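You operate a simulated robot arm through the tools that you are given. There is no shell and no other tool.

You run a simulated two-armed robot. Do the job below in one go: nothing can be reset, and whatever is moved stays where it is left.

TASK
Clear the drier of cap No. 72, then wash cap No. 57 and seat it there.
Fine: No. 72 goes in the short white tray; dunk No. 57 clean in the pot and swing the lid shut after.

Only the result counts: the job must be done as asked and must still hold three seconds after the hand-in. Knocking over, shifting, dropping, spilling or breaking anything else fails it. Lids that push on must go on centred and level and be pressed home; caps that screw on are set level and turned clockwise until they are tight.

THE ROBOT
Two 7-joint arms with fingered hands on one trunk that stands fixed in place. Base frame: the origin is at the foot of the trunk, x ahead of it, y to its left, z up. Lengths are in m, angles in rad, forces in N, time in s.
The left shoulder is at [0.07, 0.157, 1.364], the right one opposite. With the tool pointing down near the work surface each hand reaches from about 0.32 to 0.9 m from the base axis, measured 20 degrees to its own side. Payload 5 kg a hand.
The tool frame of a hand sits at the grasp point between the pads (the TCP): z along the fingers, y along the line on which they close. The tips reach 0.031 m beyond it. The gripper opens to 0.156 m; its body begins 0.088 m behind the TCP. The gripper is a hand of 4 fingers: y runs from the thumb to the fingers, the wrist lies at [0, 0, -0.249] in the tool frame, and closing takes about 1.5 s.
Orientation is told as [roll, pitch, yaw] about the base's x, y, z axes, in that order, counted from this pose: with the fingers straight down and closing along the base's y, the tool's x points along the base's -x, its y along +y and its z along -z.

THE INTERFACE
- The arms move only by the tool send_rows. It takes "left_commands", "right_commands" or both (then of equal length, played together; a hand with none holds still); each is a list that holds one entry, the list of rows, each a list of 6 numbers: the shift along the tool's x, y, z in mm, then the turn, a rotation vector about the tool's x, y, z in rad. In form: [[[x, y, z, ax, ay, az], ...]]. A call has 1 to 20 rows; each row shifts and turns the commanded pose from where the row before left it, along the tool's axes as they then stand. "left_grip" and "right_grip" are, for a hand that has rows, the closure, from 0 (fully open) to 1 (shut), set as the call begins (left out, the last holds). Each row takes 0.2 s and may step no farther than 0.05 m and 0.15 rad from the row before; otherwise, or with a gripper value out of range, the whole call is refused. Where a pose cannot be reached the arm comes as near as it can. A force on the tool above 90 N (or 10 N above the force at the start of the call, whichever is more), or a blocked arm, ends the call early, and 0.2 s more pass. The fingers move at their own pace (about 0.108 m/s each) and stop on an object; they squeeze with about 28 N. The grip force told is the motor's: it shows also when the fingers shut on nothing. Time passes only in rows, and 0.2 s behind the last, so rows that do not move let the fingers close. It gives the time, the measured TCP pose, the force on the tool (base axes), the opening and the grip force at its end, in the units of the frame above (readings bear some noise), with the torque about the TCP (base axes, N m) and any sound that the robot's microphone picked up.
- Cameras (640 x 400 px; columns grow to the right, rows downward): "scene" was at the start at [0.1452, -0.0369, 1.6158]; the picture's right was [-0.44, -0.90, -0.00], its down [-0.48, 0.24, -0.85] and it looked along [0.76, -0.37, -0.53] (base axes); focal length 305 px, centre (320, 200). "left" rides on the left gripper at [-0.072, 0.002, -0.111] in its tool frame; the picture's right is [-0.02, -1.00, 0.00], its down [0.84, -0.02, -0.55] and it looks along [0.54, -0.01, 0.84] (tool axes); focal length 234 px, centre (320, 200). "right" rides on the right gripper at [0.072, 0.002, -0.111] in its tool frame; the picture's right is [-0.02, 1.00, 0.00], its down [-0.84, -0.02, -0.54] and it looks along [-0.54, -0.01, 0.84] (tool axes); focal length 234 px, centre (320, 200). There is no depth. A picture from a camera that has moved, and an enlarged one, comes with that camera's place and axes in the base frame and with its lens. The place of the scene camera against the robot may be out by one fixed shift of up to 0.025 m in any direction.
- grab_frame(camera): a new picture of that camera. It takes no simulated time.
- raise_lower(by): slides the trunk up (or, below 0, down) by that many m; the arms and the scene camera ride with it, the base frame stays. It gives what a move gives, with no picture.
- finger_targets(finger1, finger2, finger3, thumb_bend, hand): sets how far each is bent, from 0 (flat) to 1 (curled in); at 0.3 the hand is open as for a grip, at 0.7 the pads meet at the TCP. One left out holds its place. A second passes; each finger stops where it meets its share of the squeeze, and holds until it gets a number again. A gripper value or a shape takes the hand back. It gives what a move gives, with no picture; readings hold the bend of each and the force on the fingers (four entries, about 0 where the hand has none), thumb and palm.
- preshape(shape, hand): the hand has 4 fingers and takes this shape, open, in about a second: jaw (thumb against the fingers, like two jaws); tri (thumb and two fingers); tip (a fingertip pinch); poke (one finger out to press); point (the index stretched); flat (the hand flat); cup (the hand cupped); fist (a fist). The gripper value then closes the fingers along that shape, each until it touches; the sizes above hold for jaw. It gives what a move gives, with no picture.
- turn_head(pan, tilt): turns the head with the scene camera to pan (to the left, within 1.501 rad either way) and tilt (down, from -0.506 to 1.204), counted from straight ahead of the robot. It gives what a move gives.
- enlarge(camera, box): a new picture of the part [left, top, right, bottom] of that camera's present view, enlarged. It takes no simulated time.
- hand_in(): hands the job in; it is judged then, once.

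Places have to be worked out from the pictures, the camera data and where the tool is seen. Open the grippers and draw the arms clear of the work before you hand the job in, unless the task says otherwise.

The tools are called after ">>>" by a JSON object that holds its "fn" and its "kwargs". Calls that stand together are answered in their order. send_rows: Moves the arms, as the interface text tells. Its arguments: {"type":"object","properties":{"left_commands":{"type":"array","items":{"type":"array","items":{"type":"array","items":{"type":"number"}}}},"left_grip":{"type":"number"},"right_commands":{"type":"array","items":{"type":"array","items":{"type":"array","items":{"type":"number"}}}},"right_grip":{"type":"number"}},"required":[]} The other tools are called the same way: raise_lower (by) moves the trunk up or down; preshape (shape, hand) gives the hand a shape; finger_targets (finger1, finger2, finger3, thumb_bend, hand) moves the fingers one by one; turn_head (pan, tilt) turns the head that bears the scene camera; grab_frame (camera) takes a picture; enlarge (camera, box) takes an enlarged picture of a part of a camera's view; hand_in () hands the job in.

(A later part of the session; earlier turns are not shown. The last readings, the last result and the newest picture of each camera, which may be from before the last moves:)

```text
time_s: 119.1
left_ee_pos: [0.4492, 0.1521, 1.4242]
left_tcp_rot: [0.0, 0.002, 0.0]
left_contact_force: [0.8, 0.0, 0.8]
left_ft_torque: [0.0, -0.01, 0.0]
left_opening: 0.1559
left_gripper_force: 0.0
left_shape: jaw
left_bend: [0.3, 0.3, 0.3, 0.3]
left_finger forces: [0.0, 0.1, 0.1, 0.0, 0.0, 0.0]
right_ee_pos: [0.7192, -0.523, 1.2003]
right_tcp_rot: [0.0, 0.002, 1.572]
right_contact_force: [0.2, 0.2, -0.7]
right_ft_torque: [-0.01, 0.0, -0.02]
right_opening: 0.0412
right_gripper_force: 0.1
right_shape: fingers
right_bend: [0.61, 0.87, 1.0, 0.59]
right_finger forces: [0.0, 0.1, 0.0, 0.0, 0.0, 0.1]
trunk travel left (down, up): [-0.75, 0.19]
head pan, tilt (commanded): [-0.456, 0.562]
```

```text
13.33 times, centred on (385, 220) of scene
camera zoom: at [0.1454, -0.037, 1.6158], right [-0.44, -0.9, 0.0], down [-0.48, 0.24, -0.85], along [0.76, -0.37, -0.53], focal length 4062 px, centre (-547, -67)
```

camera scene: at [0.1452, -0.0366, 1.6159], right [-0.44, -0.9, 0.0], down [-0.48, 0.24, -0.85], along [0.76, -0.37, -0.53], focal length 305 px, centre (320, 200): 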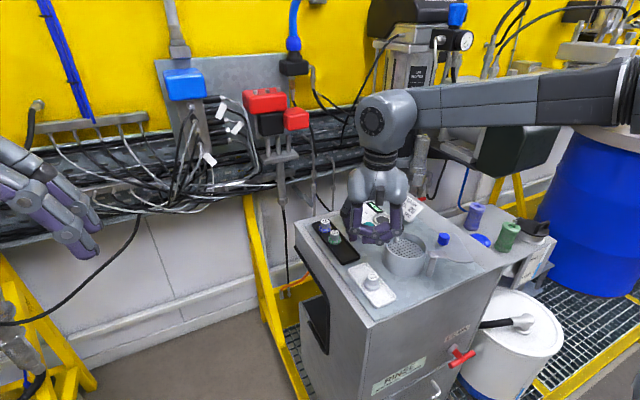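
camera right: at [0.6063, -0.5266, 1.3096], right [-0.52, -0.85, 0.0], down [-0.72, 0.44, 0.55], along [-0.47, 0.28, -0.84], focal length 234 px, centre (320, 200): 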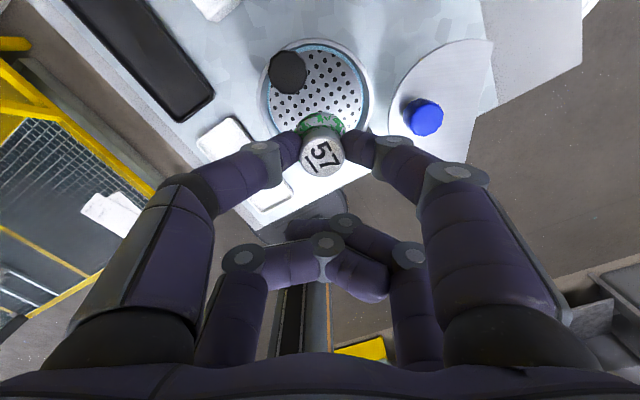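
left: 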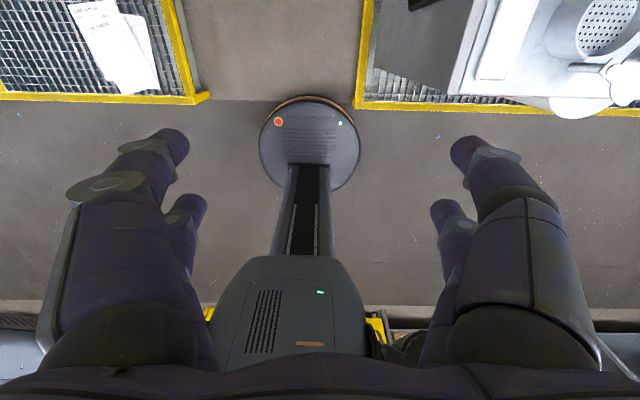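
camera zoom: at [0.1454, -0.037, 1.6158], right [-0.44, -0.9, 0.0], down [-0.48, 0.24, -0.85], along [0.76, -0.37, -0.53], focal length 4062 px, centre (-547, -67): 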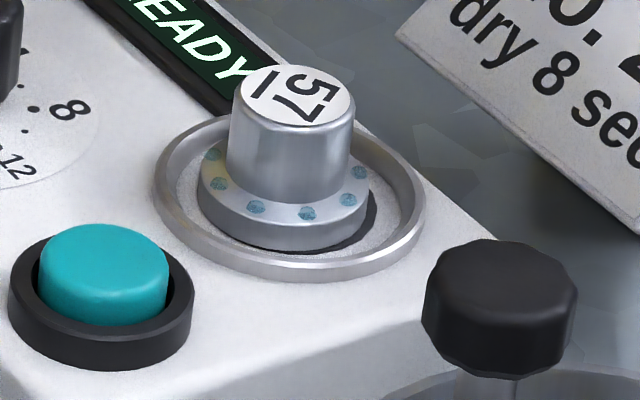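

I want a like-for-like comparison with the first picture of 72 in the nest, so I shift the hand 7 mm to the same camera spot and take the same crop.

>>> {"fn": "send_rows", "kwargs": {"right_commands": [[[-7.2, 1, 0, 0, 0, 0], [0, 0, 0, 0, 0, 0], [0, 0, 0, 0, 0, 0]]]}}

>>> {"fn": "enlarge", "kwargs": {"camera": "right", "box": [230, 50, 400, 180]}}

>>> {"fn": "enlarge", "kwargs": {"camera": "right", "box": [280, 65, 360, 125]}}

```text
time_s: 119.9
left_ee_pos: [0.4465, 0.1512, 1.4257]
left_tcp_rot: [-0.002, 0.001, 0.003]
left_contact_force: [0.0, 0.2, -0.4]
left_ft_torque: [-0.01, -0.03, 0.02]
left_opening: 0.1559
left_gripper_force: 0.0
left_shape: jaw
left_bend: [0.3, 0.3, 0.3, 0.3]
left_finger forces: [0.0, 0.0, 0.0, 0.1, 0.0, 0.0]
right_ee_pos: [0.7177, -0.515, 1.2005]
right_tcp_rot: [0.001, 0.0, 1.57]
right_contact_force: [-0.7, 0.4, -0.9]
right_ft_torque: [0.0, 0.02, 0.01]
right_opening: 0.0411
right_gripper_force: 0.1
right_shape: fingers
right_bend: [0.61, 0.87, 1.0, 0.59]
right_finger forces: [0.0, 0.1, 0.0, 0.1, 0.0, 0.0]
trunk travel left (down, up): [-0.75, 0.19]
head pan, tilt (commanded): [-0.456, 0.562]
```

```text
3.08 times, centred on (315, 115) of right
camera zoom: at [0.7151, -0.586, 1.3109], right [-1.0, 0.02, 0.0], down [0.02, 0.84, 0.54], along [0.01, 0.54, -0.84], focal length 720 px, centre (335, 462)
```

zoom: 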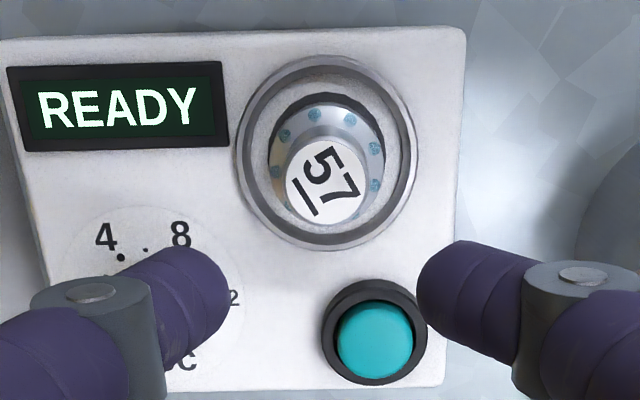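

```text
6.67 times, centred on (320, 95) of right
camera zoom: at [0.7151, -0.586, 1.3109], right [-1.0, 0.02, 0.0], down [0.02, 0.84, 0.54], along [0.01, 0.54, -0.84], focal length 1561 px, centre (320, 900)
```

zoom: 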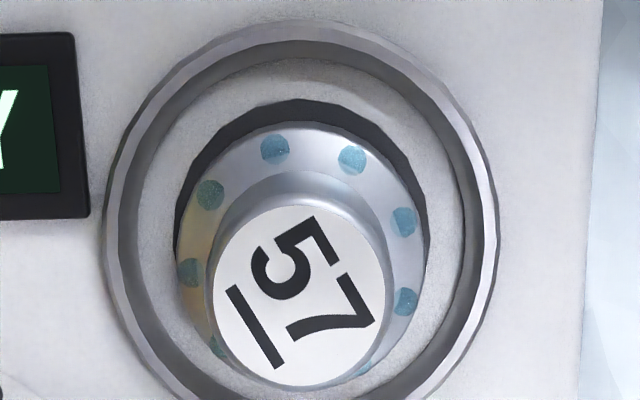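

Relative to 72's picture, 57 is within about 1 mm and at the same height. To be sure it is bottomed, I'll close the fingers into a bar and press lightly on the label from above.

>>> {"fn": "finger_targets", "kwargs": {"hand": "right", "finger1": 0.72, "thumb_bend": 0.72}}

>>> {"fn": "send_rows", "kwargs": {"right_commands": [[[4, -1.7, 20, 0, 0, 0], [0, 0, 30, 0, 0, 0], [0, 0, 30, 0, 0, 0], [0, 0, 5, 0, 0, 0], [0, 0, 0, 0, 0, 0], [0, 0, 0, 0, 0, 0]]]}}

>>> {"fn": "enlarge", "kwargs": {"camera": "right", "box": [220, 60, 420, 210]}}

>>> {"fn": "enlarge", "kwargs": {"camera": "scene", "box": [350, 180, 420, 235]}}

```text
time_s: 120.9
left_ee_pos: [0.4482, 0.1516, 1.4249]
left_tcp_rot: [0.0, -0.001, 0.003]
left_contact_force: [0.1, 0.2, -0.4]
left_ft_torque: [-0.01, -0.03, -0.01]
left_opening: 0.1558
left_gripper_force: 0.2
left_shape: jaw
left_bend: [0.3, 0.3, 0.3, 0.3]
left_finger forces: [0.0, 0.0, 0.1, 0.1, 0.0, 0.0]
right_ee_pos: [0.7166, -0.515, 1.1993]
right_tcp_rot: [0.0, 0.0, 1.569]
right_contact_force: [-0.6, -0.2, 0.1]
right_ft_torque: [-0.02, 0.0, 0.01]
right_opening: 0.0012
right_gripper_force: 0.1
right_shape: fingers
right_bend: [0.71, 0.87, 1.0, 0.71]
right_finger forces: [0.0, 0.1, 0.1, 0.0, 0.1, 0.0]
trunk travel left (down, up): [-0.75, 0.19]
head pan, tilt (commanded): [-0.456, 0.562]
```

```text
time_s: 122.3
left_ee_pos: [0.4483, 0.1516, 1.4248]
left_tcp_rot: [0.001, 0.0, 0.002]
left_contact_force: [0.5, -0.1, 0.1]
left_ft_torque: [0.0, -0.01, 0.01]
left_opening: 0.1561
left_gripper_force: 0.1
left_shape: jaw
left_bend: [0.3, 0.3, 0.3, 0.3]
left_finger forces: [0.0, 0.1, 0.1, 0.0, 0.0, 0.1]
right_ee_pos: [0.7197, -0.5195, 1.1144]
right_tcp_rot: [-0.001, 0.001, 1.572]
right_contact_force: [0.8, 0.6, 0.1]
right_ft_torque: [-0.01, 0.01, 0.02]
right_opening: 0.0012
right_gripper_force: 0.0
right_shape: fingers
right_bend: [0.71, 0.87, 1.0, 0.71]
right_finger forces: [0.0, 0.0, 0.1, 0.1, 0.1, 0.1]
trunk travel left (down, up): [-0.75, 0.19]
head pan, tilt (commanded): [-0.456, 0.562]
```

```text
2.67 times, centred on (320, 135) of right
camera zoom: at [0.7163, -0.5901, 1.2258], right [-1.0, 0.02, 0.0], down [0.02, 0.84, 0.54], along [0.01, 0.54, -0.84], focal length 624 px, centre (320, 373)
```

zoom: 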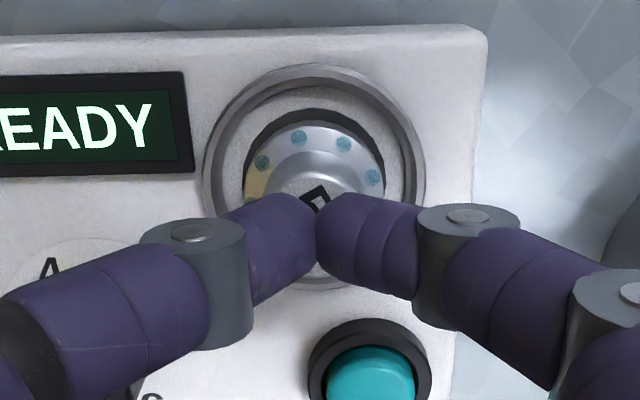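

```text
7.27 times, centred on (385, 208) of scene
camera zoom: at [0.1455, -0.0369, 1.6158], right [-0.44, -0.9, 0.0], down [-0.48, 0.24, -0.85], along [0.76, -0.37, -0.53], focal length 2216 px, centre (-153, 146)
```

zoom: 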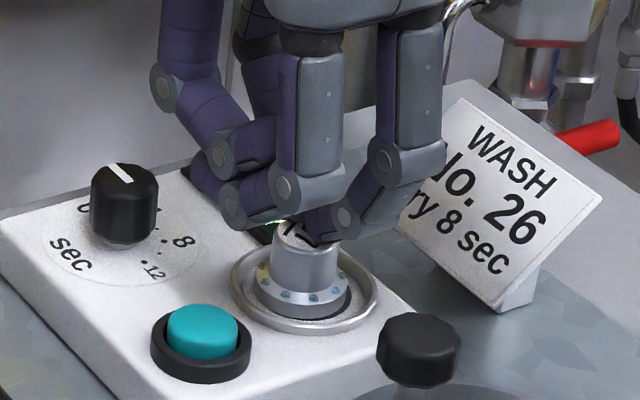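

The bar is centred over the label. I lower in small steps until a few newtons show.

>>> {"fn": "send_rows", "kwargs": {"right_commands": [[[0, 0, 3, 0, 0, 0], [0, 0, 3, 0, 0, 0], [0, 0, 0, 0, 0, 0]]]}}

>>> {"fn": "send_rows", "kwargs": {"right_commands": [[[0, 0, 1.5, 0, 0, 0], [0, 0, 0, 0, 0, 0]]]}}

>>> {"fn": "send_rows", "kwargs": {"right_commands": [[[0, 0, 1.5, 0, 0, 0], [0, 0, 0, 0, 0, 0]]]}}

```text
time_s: 123.1
left_ee_pos: [0.4469, 0.153, 1.4263]
left_tcp_rot: [-0.002, -0.002, 0.002]
left_contact_force: [-0.3, 0.2, 0.1]
left_ft_torque: [0.02, -0.03, -0.02]
left_opening: 0.1559
left_gripper_force: 0.0
left_shape: jaw
left_bend: [0.3, 0.3, 0.3, 0.3]
left_finger forces: [0.0, 0.0, 0.1, 0.1, 0.0, 0.0]
right_ee_pos: [0.7176, -0.5188, 1.1128]
right_tcp_rot: [-0.005, 0.002, 1.571]
right_contact_force: [5.1, -4.6, 20.4]
right_ft_torque: [-0.5, -0.33, 0.08]
right_opening: 0.0009
right_gripper_force: 11.3
right_shape: fingers
right_bend: [0.72, 0.87, 1.0, 0.72]
right_finger forces: [0.0, 0.0, 0.1, 0.0, 22.3, 0.1]
trunk travel left (down, up): [-0.75, 0.19]
head pan, tilt (commanded): [-0.456, 0.562]
```

```text
time_s: 123.7
left_ee_pos: [0.4445, 0.1538, 1.4261]
left_tcp_rot: [-0.004, -0.003, 0.001]
left_contact_force: [0.3, -0.4, 0.0]
left_ft_torque: [0.02, 0.0, 0.02]
left_opening: 0.1558
left_gripper_force: 0.1
left_shape: jaw
left_bend: [0.3, 0.3, 0.3, 0.3]
left_finger forces: [0.1, 0.0, 0.0, 0.0, 0.1, 0.0]
right_ee_pos: [0.7177, -0.5169, 1.1134]
right_tcp_rot: [-0.005, 0.001, 1.569]
right_contact_force: [4.0, -2.8, 32.7]
right_ft_torque: [-0.76, -0.28, 0.11]
right_opening: 0.0
right_gripper_force: 15.3
right_shape: fingers
right_bend: [0.72, 0.87, 1.0, 0.73]
right_finger forces: [0.1, 0.0, 0.1, 0.1, 31.1, 0.0]
trunk travel left (down, up): [-0.75, 0.19]
head pan, tilt (commanded): [-0.456, 0.562]
```

```text
time_s: 124.3
left_ee_pos: [0.4448, 0.1549, 1.4258]
left_tcp_rot: [-0.004, -0.002, 0.0]
left_contact_force: [0.3, 0.0, -0.1]
left_ft_torque: [-0.06, 0.01, -0.01]
left_opening: 0.156
left_gripper_force: 0.0
left_shape: jaw
left_bend: [0.3, 0.3, 0.3, 0.3]
left_finger forces: [0.0, 0.1, 0.0, 0.0, 0.0, 0.1]
right_ee_pos: [0.7173, -0.5171, 1.1127]
right_tcp_rot: [-0.007, 0.003, 1.571]
right_contact_force: [6.4, -2.8, 35.9]
right_ft_torque: [-0.8, -0.36, 0.14]
right_opening: 0.0
right_gripper_force: 16.7
right_shape: fingers
right_bend: [0.72, 0.87, 1.0, 0.73]
right_finger forces: [0.1, 0.0, 0.0, 0.0, 34.1, 0.0]
trunk travel left (down, up): [-0.75, 0.19]
head pan, tilt (commanded): [-0.456, 0.562]
```

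Contact came at TCP 1.113, which puts the label at ≈1.080 — the same height 72 had when seated — and it is rigid, so the cap is bottomed. I lift off at once and inspect.

>>> {"fn": "send_rows", "kwargs": {"right_commands": [[[0, 0, -5, 0, 0, 0], [0, 0, -10, 0, 0, 0], [0, 0, -30, 0, 0, 0], [0, 0, -42, 0, 0, 0], [0, 0, 0, 0, 0, 0], [0, 0, 0, 0, 0, 0]]]}}

>>> {"fn": "enlarge", "kwargs": {"camera": "right", "box": [230, 50, 400, 180]}}

>>> {"fn": "enlarge", "kwargs": {"camera": "scene", "box": [365, 205, 405, 235]}}

>>> {"fn": "grab_frame", "kwargs": {"camera": "scene"}}

```text
time_s: 125.7
left_ee_pos: [0.449, 0.1507, 1.4244]
left_tcp_rot: [0.0, 0.0, 0.001]
left_contact_force: [-0.1, 0.4, 0.6]
left_ft_torque: [0.0, 0.02, -0.04]
left_opening: 0.156
left_gripper_force: 0.1
left_shape: jaw
left_bend: [0.3, 0.3, 0.3, 0.3]
left_finger forces: [0.1, 0.0, 0.0, 0.0, 0.0, 0.0]
right_ee_pos: [0.7176, -0.5184, 1.1921]
right_tcp_rot: [0.001, 0.0, 1.57]
right_contact_force: [0.1, 0.1, 0.9]
right_ft_torque: [0.03, 0.02, -0.02]
right_opening: 0.0012
right_gripper_force: 0.1
right_shape: fingers
right_bend: [0.71, 0.87, 1.0, 0.71]
right_finger forces: [0.0, 0.1, 0.0, 0.0, 0.0, 0.0]
trunk travel left (down, up): [-0.75, 0.19]
head pan, tilt (commanded): [-0.456, 0.562]
```

```text
3.08 times, centred on (315, 115) of right
camera zoom: at [0.7142, -0.5902, 1.3036], right [-1.0, 0.02, 0.0], down [0.02, 0.84, 0.54], along [0.01, 0.54, -0.84], focal length 720 px, centre (335, 462)
```

zoom: 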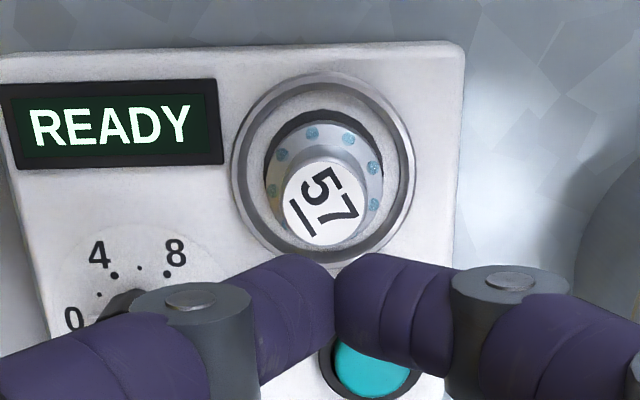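

```text
13.33 times, centred on (385, 220) of scene
camera zoom: at [0.1455, -0.0374, 1.6158], right [-0.44, -0.9, 0.0], down [-0.48, 0.24, -0.85], along [0.76, -0.37, -0.53], focal length 4062 px, centre (-547, -67)
```

zoom: 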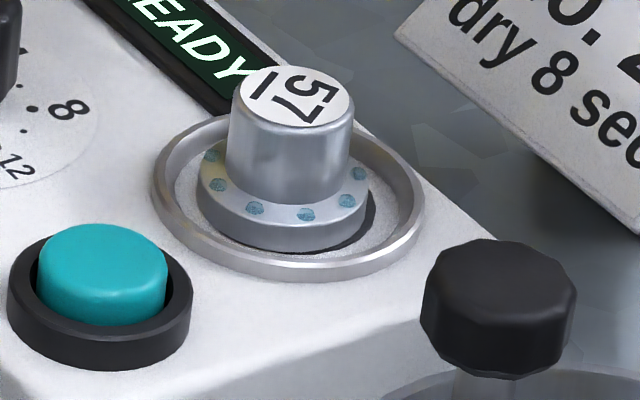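

```text
taken
camera scene: at [0.1455, -0.0374, 1.6158], right [-0.44, -0.9, 0.0], down [-0.48, 0.24, -0.85], along [0.76, -0.37, -0.53], focal length 305 px, centre (320, 200)
```

scene: 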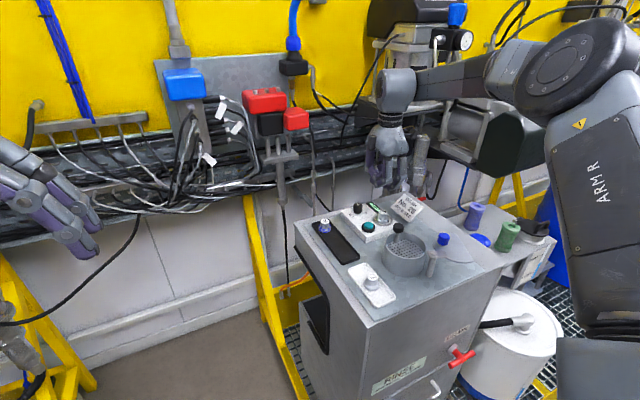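

Cap 57 is unchanged and well seated (within ~1 mm of 72's position). Now the lid: I raise, yaw to +150° and move above the blue lid knob.

>>> {"fn": "send_rows", "kwargs": {"right_commands": [[[0, 0, -10, 0, 0, 0], [0, 0, 0, 0, 0, -0.1309], [0, 0, 0, 0, 0, -0.1309], [0, 0, 0, 0, 0, -0.1309], [0, 0, 0, 0, 0, -0.1309], [0, 0, 0, 0, 0, -0.1309], [0, 0, 0, 0, 0, -0.1309], [0, 0, 0, 0, 0, -0.1309], [0, 0, 0, 0, 0, -0.1309], [-26.8, 24.2, 0, 0, 0, 0], [-26.8, 24.2, 0, 0, 0, 0], [-26.8, 24.2, 0, 0, 0, 0], [-26.8, 24.2, 0, 0, 0, 0], [-26.8, 24.2, 0, 0, 0, 0], [-26.8, 24.2, 0, 0, 0, 0], [0, 0, 0, 0, 0, 0], [0, 0, 0, 0, 0, 0]]]}}

>>> {"fn": "finger_targets", "kwargs": {"hand": "right", "finger1": 0.57, "thumb_bend": 0.57}}

>>> {"fn": "enlarge", "kwargs": {"camera": "right", "box": [200, 40, 440, 200]}}

>>> {"fn": "enlarge", "kwargs": {"camera": "scene", "box": [370, 180, 490, 270]}}

```text
time_s: 129.3
left_ee_pos: [0.4489, 0.1515, 1.4249]
left_tcp_rot: [-0.001, 0.001, 0.002]
left_contact_force: [-0.3, 0.2, -0.3]
left_ft_torque: [0.01, -0.02, 0.0]
left_opening: 0.1555
left_gripper_force: 0.1
left_shape: jaw
left_bend: [0.3, 0.3, 0.3, 0.3]
left_finger forces: [0.1, 0.1, 0.1, 0.1, 0.0, 0.0]
right_ee_pos: [0.5082, -0.5635, 1.2024]
right_tcp_rot: [0.0, -0.001, 2.618]
right_contact_force: [0.9, 0.4, 0.5]
right_ft_torque: [-0.02, -0.03, -0.02]
right_opening: 0.0011
right_gripper_force: 0.0
right_shape: fingers
right_bend: [0.71, 0.87, 1.0, 0.71]
right_finger forces: [0.1, 0.0, 0.1, 0.0, 0.0, 0.0]
trunk travel left (down, up): [-0.75, 0.19]
head pan, tilt (commanded): [-0.456, 0.562]
```

```text
time_s: 130.3
left_ee_pos: [0.4489, 0.1521, 1.4245]
left_tcp_rot: [0.0, -0.002, 0.001]
left_contact_force: [-1.0, 0.2, 0.1]
left_ft_torque: [0.0, 0.01, 0.02]
left_opening: 0.156
left_gripper_force: 0.1
left_shape: jaw
left_bend: [0.3, 0.3, 0.3, 0.3]
left_finger forces: [0.0, 0.1, 0.0, 0.0, 0.0, 0.1]
right_ee_pos: [0.5076, -0.5646, 1.2032]
right_tcp_rot: [-0.001, 0.001, 2.619]
right_contact_force: [-0.1, 0.0, -0.2]
right_ft_torque: [-0.01, -0.01, 0.02]
right_opening: 0.0563
right_gripper_force: 0.0
right_shape: fingers
right_bend: [0.56, 0.87, 1.0, 0.56]
right_finger forces: [0.0, 0.0, 0.0, 0.0, 0.0, 0.0]
trunk travel left (down, up): [-0.75, 0.19]
head pan, tilt (commanded): [-0.456, 0.562]
```

```text
2.50 times, centred on (320, 120) of right
camera zoom: at [0.5682, -0.6008, 1.3142], right [-0.52, -0.85, 0.0], down [-0.72, 0.44, 0.54], along [-0.47, 0.28, -0.84], focal length 585 px, centre (320, 400)
```

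zoom: 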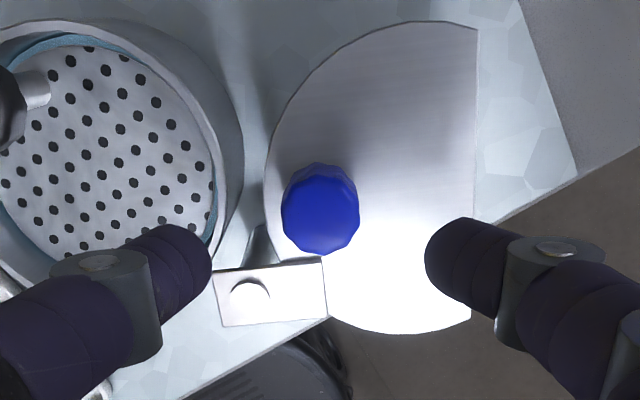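

```text
4.44 times, centred on (430, 225) of scene
camera zoom: at [0.1454, -0.0368, 1.6158], right [-0.44, -0.9, 0.0], down [-0.48, 0.24, -0.85], along [0.76, -0.37, -0.53], focal length 1354 px, centre (-169, 89)
```

zoom: 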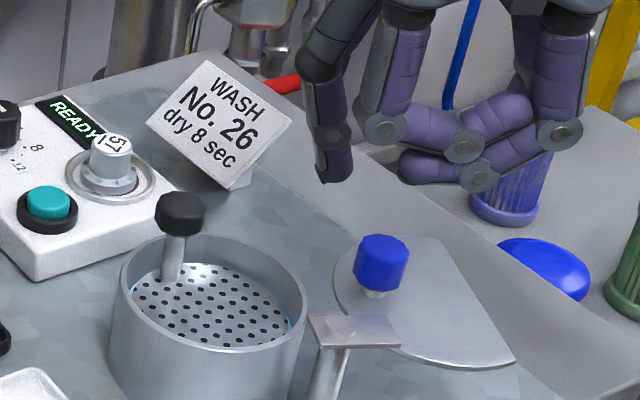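

The lid is fully visible: pivot, arm and D-shaped plate; the knob is ~3–4 mm off the pinch line. I correct and descend to z≈1.148 to check clearance.

>>> {"fn": "send_rows", "kwargs": {"right_commands": [[[-3.5, 0.5, 25, 0, 0, 0], [0, 0, 30, 0, 0, 0], [0, 0, 0, 0, 0, 0], [0, 0, 0, 0, 0, 0]]]}}

>>> {"fn": "enlarge", "kwargs": {"camera": "right", "box": [200, 40, 440, 200]}}

>>> {"fn": "enlarge", "kwargs": {"camera": "scene", "box": [390, 190, 490, 265]}}

```text
time_s: 131.3
left_ee_pos: [0.4487, 0.1528, 1.4248]
left_tcp_rot: [0.001, 0.0, 0.002]
left_contact_force: [0.2, 0.0, -0.3]
left_ft_torque: [0.02, 0.0, 0.02]
left_opening: 0.1559
left_gripper_force: 0.1
left_shape: jaw
left_bend: [0.3, 0.3, 0.3, 0.3]
left_finger forces: [0.1, 0.1, 0.0, 0.0, 0.0, 0.0]
right_ee_pos: [0.5013, -0.5634, 1.1492]
right_tcp_rot: [0.0, -0.001, 2.617]
right_contact_force: [0.5, 0.7, 1.3]
right_ft_torque: [0.03, 0.0, 0.01]
right_opening: 0.0562
right_gripper_force: 0.2
right_shape: fingers
right_bend: [0.56, 0.87, 1.0, 0.56]
right_finger forces: [0.1, 0.1, 0.1, 0.0, 0.0, 0.0]
trunk travel left (down, up): [-0.75, 0.19]
head pan, tilt (commanded): [-0.456, 0.562]
```

```text
2.50 times, centred on (320, 120) of right
camera zoom: at [0.5636, -0.6005, 1.2594], right [-0.52, -0.85, 0.0], down [-0.72, 0.44, 0.54], along [-0.47, 0.28, -0.84], focal length 585 px, centre (320, 400)
```

zoom: 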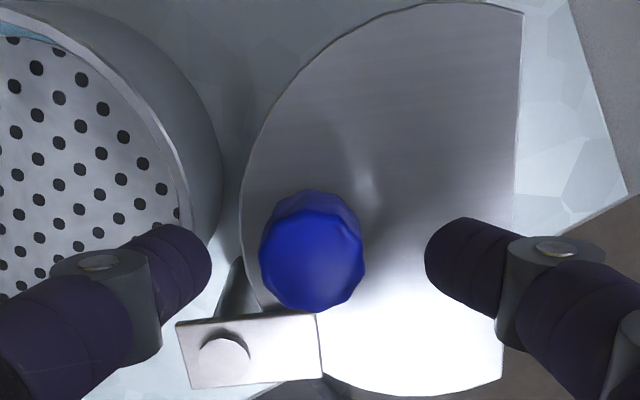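

```text
5.33 times, centred on (440, 228) of scene
camera zoom: at [0.1449, -0.0366, 1.6159], right [-0.44, -0.9, 0.0], down [-0.48, 0.24, -0.85], along [0.76, -0.37, -0.53], focal length 1625 px, centre (-320, 53)
```

zoom: 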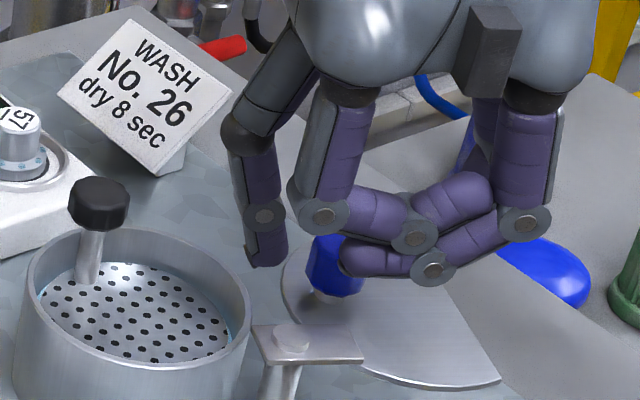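

The knob is centred between the jaws. The tips hang low, so I narrow the jaws first, then descend carefully to just above the lid plate.

>>> {"fn": "finger_targets", "kwargs": {"hand": "right", "finger1": 0.61, "thumb_bend": 0.61}}

>>> {"fn": "send_rows", "kwargs": {"right_commands": [[[0, 0, 7, 0, 0, 0], [0, 0, 6, 0, 0, 0], [0, 0, 0, 0, 0, 0]]]}}

>>> {"fn": "enlarge", "kwargs": {"camera": "right", "box": [220, 60, 420, 210]}}

>>> {"fn": "enlarge", "kwargs": {"camera": "scene", "box": [410, 210, 470, 255]}}

```text
time_s: 132.3
left_ee_pos: [0.4489, 0.1502, 1.4246]
left_tcp_rot: [0.0, 0.0, 0.001]
left_contact_force: [-0.5, 1.2, 0.5]
left_ft_torque: [0.01, 0.02, 0.01]
left_opening: 0.1559
left_gripper_force: 0.0
left_shape: jaw
left_bend: [0.3, 0.3, 0.3, 0.3]
left_finger forces: [0.1, 0.0, 0.0, 0.0, 0.0, 0.0]
right_ee_pos: [0.5022, -0.5642, 1.1476]
right_tcp_rot: [-0.001, -0.001, 2.618]
right_contact_force: [0.1, 0.1, 0.8]
right_ft_torque: [0.01, 0.01, -0.07]
right_opening: 0.0383
right_gripper_force: 0.2
right_shape: fingers
right_bend: [0.61, 0.87, 1.0, 0.61]
right_finger forces: [0.0, 0.1, 0.1, 0.0, 0.1, 0.1]
trunk travel left (down, up): [-0.75, 0.19]
head pan, tilt (commanded): [-0.456, 0.562]
```

```text
time_s: 133.1
left_ee_pos: [0.4486, 0.151, 1.4255]
left_tcp_rot: [0.0, 0.0, 0.002]
left_contact_force: [-0.2, -1.1, -0.2]
left_ft_torque: [0.01, 0.0, 0.02]
left_opening: 0.1558
left_gripper_force: 0.1
left_shape: jaw
left_bend: [0.3, 0.3, 0.3, 0.3]
left_finger forces: [0.0, 0.0, 0.1, 0.0, 0.1, 0.0]
right_ee_pos: [0.5029, -0.5644, 1.1365]
right_tcp_rot: [0.0, 0.0, 2.618]
right_contact_force: [-0.3, -0.2, 0.3]
right_ft_torque: [0.0, 0.0, -0.05]
right_opening: 0.0382
right_gripper_force: 0.1
right_shape: fingers
right_bend: [0.61, 0.87, 1.0, 0.61]
right_finger forces: [0.1, 0.0, 0.0, 0.0, 0.0, 0.0]
trunk travel left (down, up): [-0.75, 0.19]
head pan, tilt (commanded): [-0.456, 0.562]
```

```text
2.67 times, centred on (320, 135) of right
camera zoom: at [0.5635, -0.6002, 1.2463], right [-0.52, -0.85, 0.0], down [-0.72, 0.44, 0.54], along [-0.47, 0.28, -0.84], focal length 624 px, centre (320, 373)
```

zoom: 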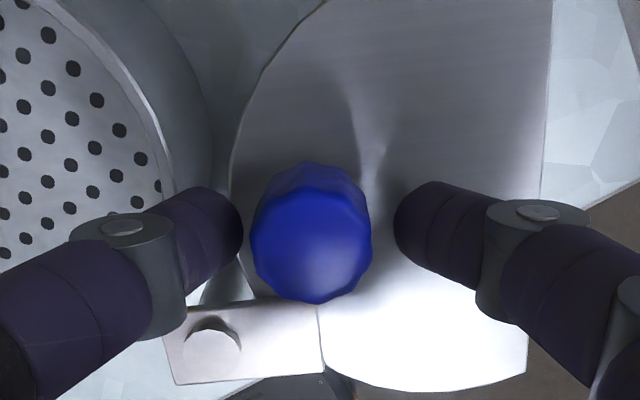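

```text
8.89 times, centred on (440, 232) of scene
camera zoom: at [0.1451, -0.0366, 1.6159], right [-0.44, -0.9, 0.0], down [-0.48, 0.24, -0.85], along [0.76, -0.37, -0.53], focal length 2708 px, centre (-747, -89)
```

zoom: 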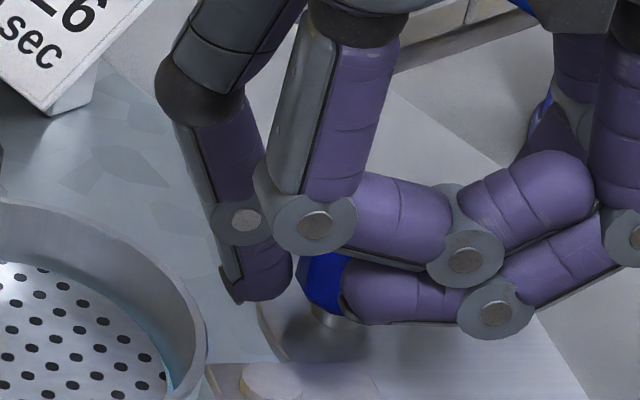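

Shift 1.6 mm toward the thumb and lower 5 mm, then close gently.

>>> {"fn": "send_rows", "kwargs": {"right_commands": [[[0, -1.6, 2.5, 0, 0, 0], [0, 0, 2.5, 0, 0, 0], [0, 0, 0, 0, 0, 0]]]}}

>>> {"fn": "finger_targets", "kwargs": {"hand": "right", "finger1": 0.66, "thumb_bend": 0.66}}

>>> {"fn": "enlarge", "kwargs": {"camera": "right", "box": [220, 60, 420, 210]}}

```text
time_s: 133.9
left_ee_pos: [0.4487, 0.1512, 1.4247]
left_tcp_rot: [-0.001, -0.002, 0.001]
left_contact_force: [-0.4, -0.1, -0.8]
left_ft_torque: [0.01, -0.02, -0.02]
left_opening: 0.1558
left_gripper_force: 0.1
left_shape: jaw
left_bend: [0.3, 0.3, 0.3, 0.3]
left_finger forces: [0.0, 0.0, 0.0, 0.0, 0.0, 0.0]
right_ee_pos: [0.5038, -0.5617, 1.1308]
right_tcp_rot: [0.001, -0.001, 2.619]
right_contact_force: [-0.4, 0.7, 1.4]
right_ft_torque: [-0.04, 0.01, -0.02]
right_opening: 0.0381
right_gripper_force: 0.9
right_shape: fingers
right_bend: [0.61, 0.87, 1.0, 0.61]
right_finger forces: [1.2, 0.0, 0.0, 0.0, 0.0, 0.0]
trunk travel left (down, up): [-0.75, 0.19]
head pan, tilt (commanded): [-0.456, 0.562]
```

```text
time_s: 134.9
left_ee_pos: [0.4498, 0.1505, 1.4242]
left_tcp_rot: [0.0, 0.001, 0.001]
left_contact_force: [-0.1, -0.6, 0.1]
left_ft_torque: [-0.02, 0.0, 0.01]
left_opening: 0.1561
left_gripper_force: 0.0
left_shape: jaw
left_bend: [0.3, 0.3, 0.3, 0.3]
left_finger forces: [0.0, 0.0, 0.0, 0.1, 0.0, 0.0]
right_ee_pos: [0.5058, -0.5609, 1.1296]
right_tcp_rot: [0.001, -0.001, 2.618]
right_contact_force: [-0.3, 0.4, -0.2]
right_ft_torque: [0.02, 0.0, 0.02]
right_opening: 0.0266
right_gripper_force: 2.4
right_shape: fingers
right_bend: [0.64, 0.87, 1.0, 0.65]
right_finger forces: [2.2, 0.1, 0.1, 0.0, 2.5, 0.0]
trunk travel left (down, up): [-0.75, 0.19]
head pan, tilt (commanded): [-0.456, 0.562]
```

```text
2.67 times, centred on (320, 135) of right
camera zoom: at [0.5651, -0.5985, 1.2408], right [-0.52, -0.85, 0.0], down [-0.72, 0.44, 0.54], along [-0.47, 0.28, -0.84], focal length 624 px, centre (320, 373)
```

zoom: 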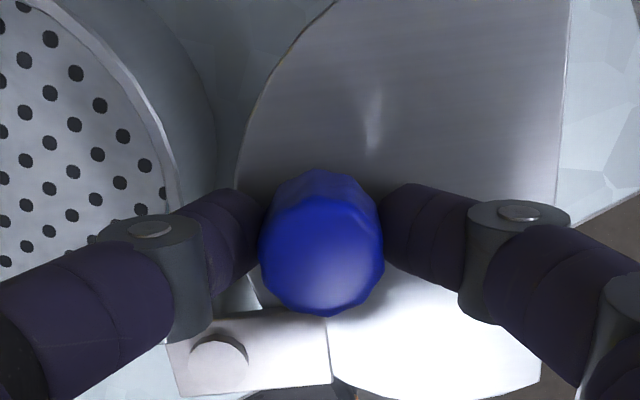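

Holding the lid knob lightly. I firm up the grip and test the hinge with a small clockwise nudge (the way that keeps the lid clear of the plunger stem).

>>> {"fn": "finger_targets", "kwargs": {"hand": "right", "finger1": 0.9, "thumb_bend": 0.67}}

>>> {"fn": "send_rows", "kwargs": {"right_commands": [[[-1.7, 1.9, 0, 0, 0, 0], [-1.7, 1.9, 0, 0, 0, 0], [0, 0, 0, 0, 0, 0]]]}}

>>> {"fn": "enlarge", "kwargs": {"camera": "right", "box": [220, 60, 420, 210]}}

```text
time_s: 135.9
left_ee_pos: [0.4489, 0.1506, 1.4251]
left_tcp_rot: [0.0, 0.0, 0.001]
left_contact_force: [0.3, -1.1, -0.2]
left_ft_torque: [0.01, -0.01, -0.02]
left_opening: 0.1559
left_gripper_force: 0.1
left_shape: jaw
left_bend: [0.3, 0.3, 0.3, 0.3]
left_finger forces: [0.1, 0.0, 0.0, 0.0, 0.0, 0.0]
right_ee_pos: [0.5044, -0.5627, 1.1304]
right_tcp_rot: [0.001, -0.002, 2.619]
right_contact_force: [0.6, -3.3, -1.6]
right_ft_torque: [-0.02, -0.01, -0.04]
right_opening: 0.0247
right_gripper_force: 6.6
right_shape: fingers
right_bend: [0.65, 0.87, 1.0, 0.65]
right_finger forces: [7.5, 0.0, 0.1, 0.0, 5.6, 0.1]
trunk travel left (down, up): [-0.75, 0.19]
head pan, tilt (commanded): [-0.456, 0.562]
```

```text
time_s: 136.7
left_ee_pos: [0.4492, 0.1521, 1.4251]
left_tcp_rot: [0.0, 0.001, 0.001]
left_contact_force: [0.6, 0.2, -0.4]
left_ft_torque: [0.01, -0.01, 0.03]
left_opening: 0.1558
left_gripper_force: 0.1
left_shape: jaw
left_bend: [0.3, 0.3, 0.3, 0.3]
left_finger forces: [0.0, 0.0, 0.1, 0.1, 0.1, 0.1]
right_ee_pos: [0.5017, -0.5634, 1.1302]
right_tcp_rot: [0.0, 0.001, 2.618]
right_contact_force: [6.8, -2.6, 3.3]
right_ft_torque: [0.0, -0.27, -0.02]
right_opening: 0.0248
right_gripper_force: 7.3
right_shape: fingers
right_bend: [0.66, 0.87, 1.0, 0.65]
right_finger forces: [5.9, 0.0, 0.0, 0.0, 7.8, 0.0]
trunk travel left (down, up): [-0.75, 0.19]
head pan, tilt (commanded): [-0.456, 0.562]
```

```text
2.67 times, centred on (320, 135) of right
camera zoom: at [0.5614, -0.6004, 1.2404], right [-0.52, -0.85, 0.0], down [-0.72, 0.44, 0.54], along [-0.46, 0.28, -0.84], focal length 624 px, centre (320, 373)
```

zoom: 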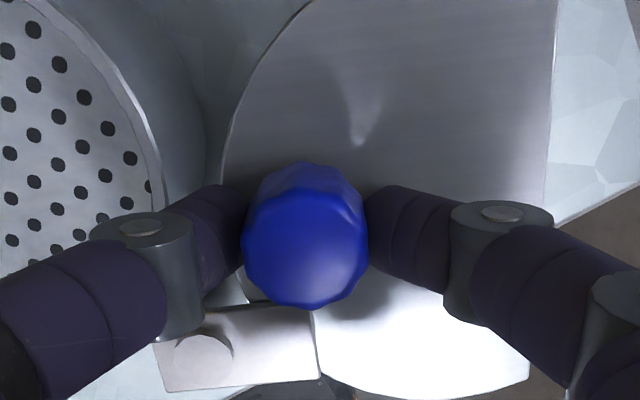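

CW motion of ~5 mm met ~7 N and the lid didn't turn — it seems to be at its open stop. I go back and try the same small nudge counter-clockwise.

>>> {"fn": "send_rows", "kwargs": {"right_commands": [[[1.7, -1.9, 0, 0, 0, 0], [1.7, -1.9, 0, 0, 0, 0], [1.7, -2.1, 0, 0, 0, 0], [1.7, -2.1, 0, 0, 0, 0], [0, 0, 0, 0, 0, 0], [0, 0, 0, 0, 0, 0]]]}}

>>> {"fn": "enlarge", "kwargs": {"camera": "right", "box": [220, 60, 420, 210]}}

```text
time_s: 138.1
left_ee_pos: [0.4482, 0.1504, 1.4259]
left_tcp_rot: [0.0, 0.001, 0.002]
left_contact_force: [0.7, 0.1, 0.5]
left_ft_torque: [0.01, 0.01, -0.02]
left_opening: 0.156
left_gripper_force: 0.0
left_shape: jaw
left_bend: [0.3, 0.3, 0.3, 0.3]
left_finger forces: [0.1, 0.1, 0.1, 0.0, 0.0, 0.0]
right_ee_pos: [0.5083, -0.5597, 1.1291]
right_tcp_rot: [-0.001, 0.0, 2.62]
right_contact_force: [0.2, -3.4, 1.2]
right_ft_torque: [-0.11, -0.04, 0.01]
right_opening: 0.0247
right_gripper_force: 6.6
right_shape: fingers
right_bend: [0.65, 0.87, 1.0, 0.65]
right_finger forces: [8.7, 0.0, 0.0, 0.0, 5.1, 0.1]
trunk travel left (down, up): [-0.75, 0.19]
head pan, tilt (commanded): [-0.456, 0.562]
```

```text
2.67 times, centred on (320, 135) of right
camera zoom: at [0.5688, -0.5974, 1.2402], right [-0.52, -0.85, 0.0], down [-0.72, 0.44, 0.54], along [-0.47, 0.28, -0.84], focal length 624 px, centre (320, 373)
```

zoom: 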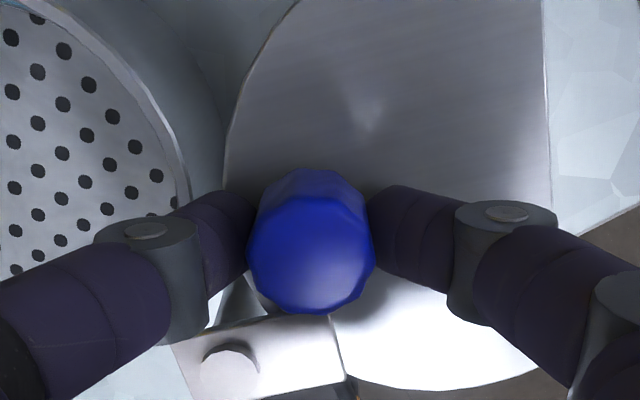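

The lid turns freely counter-clockwise (the way to close). I continue along the arc in small steps, checking force and picture.

>>> {"fn": "send_rows", "kwargs": {"right_commands": [[[1.6, -3.8, 0, 0, 0, 0], [1.6, -3.8, 0, 0, 0, 0], [1.6, -3.8, 0, 0, 0, 0], [0.5, -3.9, 0, 0, 0, 0], [0.5, -3.9, 0, 0, 0, 0], [0.5, -3.9, 0, 0, 0, 0], [0, 0, 0, 0, 0, 0]]]}}

>>> {"fn": "enlarge", "kwargs": {"camera": "right", "box": [200, 40, 440, 210]}}

>>> {"fn": "enlarge", "kwargs": {"camera": "scene", "box": [380, 190, 500, 280]}}

```text
time_s: 139.7
left_ee_pos: [0.4484, 0.1519, 1.4259]
left_tcp_rot: [0.0, 0.0, 0.001]
left_contact_force: [-0.5, -0.7, 0.2]
left_ft_torque: [0.03, 0.04, -0.05]
left_opening: 0.156
left_gripper_force: 0.0
left_shape: jaw
left_bend: [0.3, 0.3, 0.3, 0.3]
left_finger forces: [0.1, 0.0, 0.1, 0.0, 0.0, 0.0]
right_ee_pos: [0.5243, -0.5428, 1.1293]
right_tcp_rot: [0.0, 0.0, 2.618]
right_contact_force: [-0.6, -1.6, 0.5]
right_ft_torque: [-0.01, 0.04, -0.01]
right_opening: 0.0245
right_gripper_force: 7.0
right_shape: fingers
right_bend: [0.65, 0.87, 1.0, 0.65]
right_finger forces: [7.5, 0.0, 0.0, 0.0, 5.7, 0.0]
trunk travel left (down, up): [-0.75, 0.19]
head pan, tilt (commanded): [-0.456, 0.562]
```

```text
2.35 times, centred on (320, 125) of right
camera zoom: at [0.5856, -0.5792, 1.24], right [-0.52, -0.85, 0.0], down [-0.72, 0.44, 0.55], along [-0.47, 0.28, -0.84], focal length 551 px, centre (320, 376)
```

zoom: 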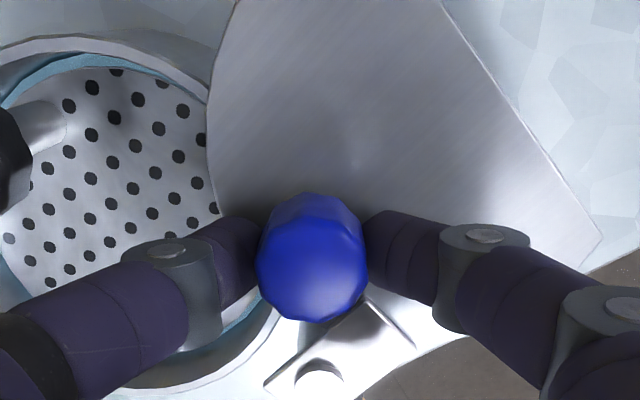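

```text
4.44 times, centred on (440, 235) of scene
camera zoom: at [0.1448, -0.0373, 1.6158], right [-0.44, -0.9, 0.0], down [-0.48, 0.24, -0.85], along [0.76, -0.37, -0.53], focal length 1354 px, centre (-213, 44)
```

zoom: 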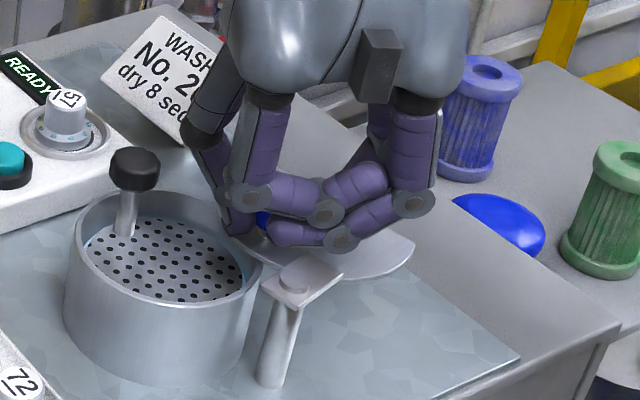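

The lid is swinging smoothly with small forces. I continue toward the pot, two more segments.

>>> {"fn": "send_rows", "kwargs": {"right_commands": [[[-0.5, -3.9, 0, 0, 0, 0], [-0.5, -3.9, 0, 0, 0, 0], [-0.5, -3.9, 0, 0, 0, 0], [0, 0, 0, 0, 0, 0]]]}}

>>> {"fn": "enlarge", "kwargs": {"camera": "right", "box": [180, 20, 440, 210]}}

>>> {"fn": "send_rows", "kwargs": {"right_commands": [[[-1.5, -3.7, 0, 0, 0, 0], [-1.5, -3.7, 0, 0, 0, 0], [0, 0, 0, 0, 0, 0]]]}}

>>> {"fn": "enlarge", "kwargs": {"camera": "right", "box": [180, 20, 440, 210]}}

>>> {"fn": "enlarge", "kwargs": {"camera": "scene", "box": [380, 190, 500, 280]}}

```text
time_s: 140.7
left_ee_pos: [0.448, 0.1511, 1.4252]
left_tcp_rot: [0.0, 0.0, 0.001]
left_contact_force: [-0.2, 1.2, 0.8]
left_ft_torque: [0.03, 0.0, 0.0]
left_opening: 0.1561
left_gripper_force: 0.1
left_shape: jaw
left_bend: [0.3, 0.3, 0.3, 0.3]
left_finger forces: [0.0, 0.1, 0.0, 0.0, 0.1, 0.1]
right_ee_pos: [0.5294, -0.5343, 1.1299]
right_tcp_rot: [0.0, 0.0, 2.619]
right_contact_force: [0.8, -3.5, -2.3]
right_ft_torque: [-0.09, 0.03, 0.09]
right_opening: 0.0245
right_gripper_force: 7.1
right_shape: fingers
right_bend: [0.65, 0.87, 1.0, 0.65]
right_finger forces: [8.6, 0.0, 0.0, 0.1, 6.0, 0.0]
trunk travel left (down, up): [-0.75, 0.19]
head pan, tilt (commanded): [-0.456, 0.562]
```

```text
2.11 times, centred on (310, 115) of right
camera zoom: at [0.5903, -0.5698, 1.2404], right [-0.52, -0.85, 0.0], down [-0.72, 0.44, 0.55], along [-0.47, 0.28, -0.84], focal length 493 px, centre (341, 379)
```

zoom: 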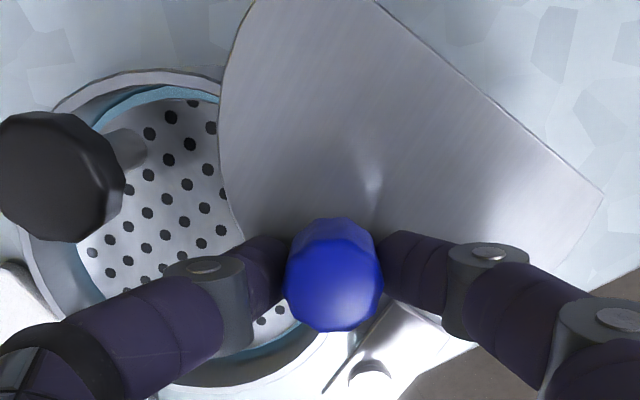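

```text
time_s: 141.5
left_ee_pos: [0.4463, 0.151, 1.4261]
left_tcp_rot: [0.002, 0.001, 0.002]
left_contact_force: [-0.4, 0.3, -0.5]
left_ft_torque: [0.02, 0.04, -0.01]
left_opening: 0.1558
left_gripper_force: 0.0
left_shape: jaw
left_bend: [0.3, 0.3, 0.3, 0.3]
left_finger forces: [0.0, 0.0, 0.0, 0.0, 0.0, 0.0]
right_ee_pos: [0.5313, -0.5245, 1.1307]
right_tcp_rot: [0.0, 0.0, 2.619]
right_contact_force: [-4.5, -2.0, -2.3]
right_ft_torque: [-0.01, 0.14, 0.06]
right_opening: 0.0249
right_gripper_force: 6.6
right_shape: fingers
right_bend: [0.65, 0.87, 1.0, 0.65]
right_finger forces: [7.7, 0.1, 0.0, 0.0, 6.0, 0.0]
trunk travel left (down, up): [-0.75, 0.19]
head pan, tilt (commanded): [-0.456, 0.562]
```

```text
2.11 times, centred on (310, 115) of right
camera zoom: at [0.591, -0.5612, 1.2408], right [-0.52, -0.85, 0.0], down [-0.72, 0.44, 0.55], along [-0.47, 0.28, -0.84], focal length 493 px, centre (341, 379)
```

zoom: 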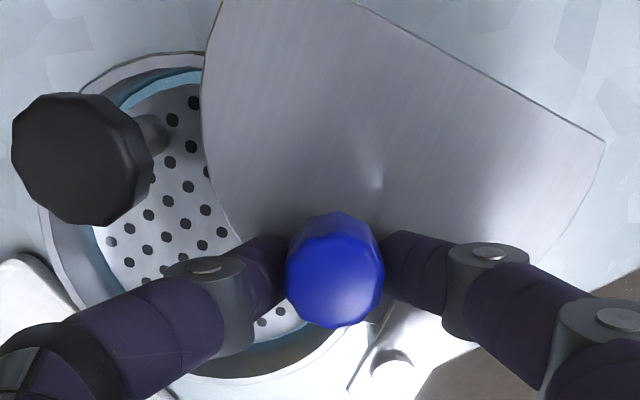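

```text
4.44 times, centred on (440, 235) of scene
camera zoom: at [0.1444, -0.0378, 1.6159], right [-0.44, -0.9, 0.0], down [-0.48, 0.24, -0.85], along [0.76, -0.37, -0.53], focal length 1354 px, centre (-213, 44)
```

zoom: 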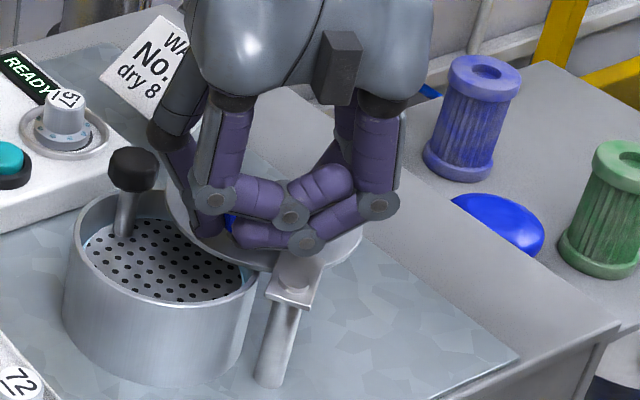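

Forces stay small (≈4.5 N, path slightly too wide). The plunger stem is in the lid's path, so I proceed carefully with a tighter radius and check for contact.

>>> {"fn": "send_rows", "kwargs": {"right_commands": [[[-2.5, -3, 0, 0, 0, 0], [0, 0, 0, 0, 0, 0]]]}}

>>> {"fn": "send_rows", "kwargs": {"right_commands": [[[-2.5, -3, 0, 0, 0, 0], [0, 0, 0, 0, 0, 0]]]}}

>>> {"fn": "enlarge", "kwargs": {"camera": "right", "box": [180, 20, 440, 210]}}

>>> {"fn": "enlarge", "kwargs": {"camera": "scene", "box": [390, 200, 470, 260]}}

```text
time_s: 142.1
left_ee_pos: [0.4478, 0.1516, 1.4247]
left_tcp_rot: [0.002, 0.0, 0.003]
left_contact_force: [-0.1, 0.0, -0.2]
left_ft_torque: [0.03, 0.02, -0.01]
left_opening: 0.1561
left_gripper_force: 0.0
left_shape: jaw
left_bend: [0.3, 0.3, 0.3, 0.3]
left_finger forces: [0.0, 0.1, 0.1, 0.1, 0.0, 0.0]
right_ee_pos: [0.5308, -0.5203, 1.1293]
right_tcp_rot: [0.0, 0.0, 2.619]
right_contact_force: [-1.0, -3.0, -0.8]
right_ft_torque: [-0.03, 0.04, 0.06]
right_opening: 0.0247
right_gripper_force: 6.7
right_shape: fingers
right_bend: [0.65, 0.87, 1.0, 0.65]
right_finger forces: [7.7, 0.1, 0.0, 0.1, 5.9, 0.1]
trunk travel left (down, up): [-0.75, 0.19]
head pan, tilt (commanded): [-0.456, 0.562]
```

```text
time_s: 142.7
left_ee_pos: [0.4481, 0.1511, 1.4263]
left_tcp_rot: [0.001, 0.0, 0.002]
left_contact_force: [0.7, 0.0, 0.1]
left_ft_torque: [0.0, -0.02, 0.04]
left_opening: 0.1558
left_gripper_force: 0.0
left_shape: jaw
left_bend: [0.3, 0.3, 0.3, 0.3]
left_finger forces: [0.0, 0.0, 0.1, 0.1, 0.0, 0.0]
right_ee_pos: [0.5303, -0.5168, 1.13]
right_tcp_rot: [0.0, -0.002, 2.617]
right_contact_force: [1.4, -1.8, 0.2]
right_ft_torque: [-0.05, -0.03, 0.03]
right_opening: 0.0244
right_gripper_force: 7.0
right_shape: fingers
right_bend: [0.65, 0.87, 1.0, 0.65]
right_finger forces: [7.5, 0.0, 0.0, 0.1, 5.7, 0.0]
trunk travel left (down, up): [-0.75, 0.19]
head pan, tilt (commanded): [-0.456, 0.562]
```

```text
2.11 times, centred on (310, 115) of right
camera zoom: at [0.5911, -0.5533, 1.2408], right [-0.52, -0.85, 0.0], down [-0.72, 0.44, 0.54], along [-0.46, 0.28, -0.84], focal length 493 px, centre (341, 379)
```

zoom: 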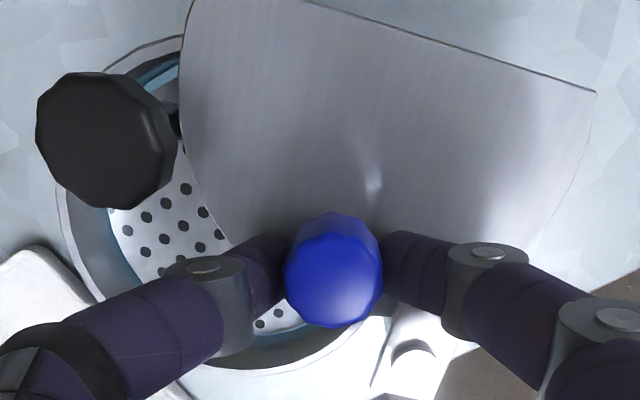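

```text
6.67 times, centred on (430, 230) of scene
camera zoom: at [0.1454, -0.0376, 1.6158], right [-0.44, -0.9, 0.0], down [-0.48, 0.24, -0.85], along [0.76, -0.37, -0.53], focal length 2031 px, centre (-413, 0)
```

zoom: 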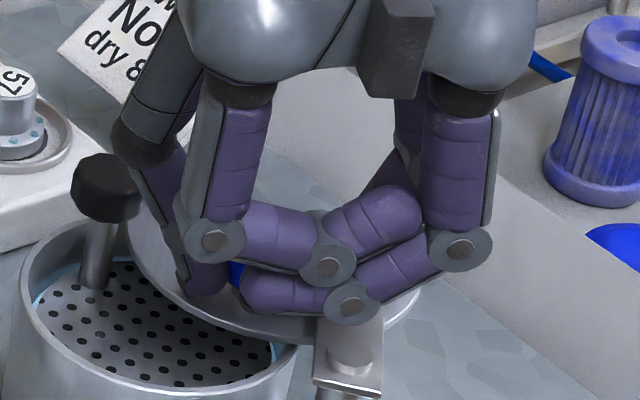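

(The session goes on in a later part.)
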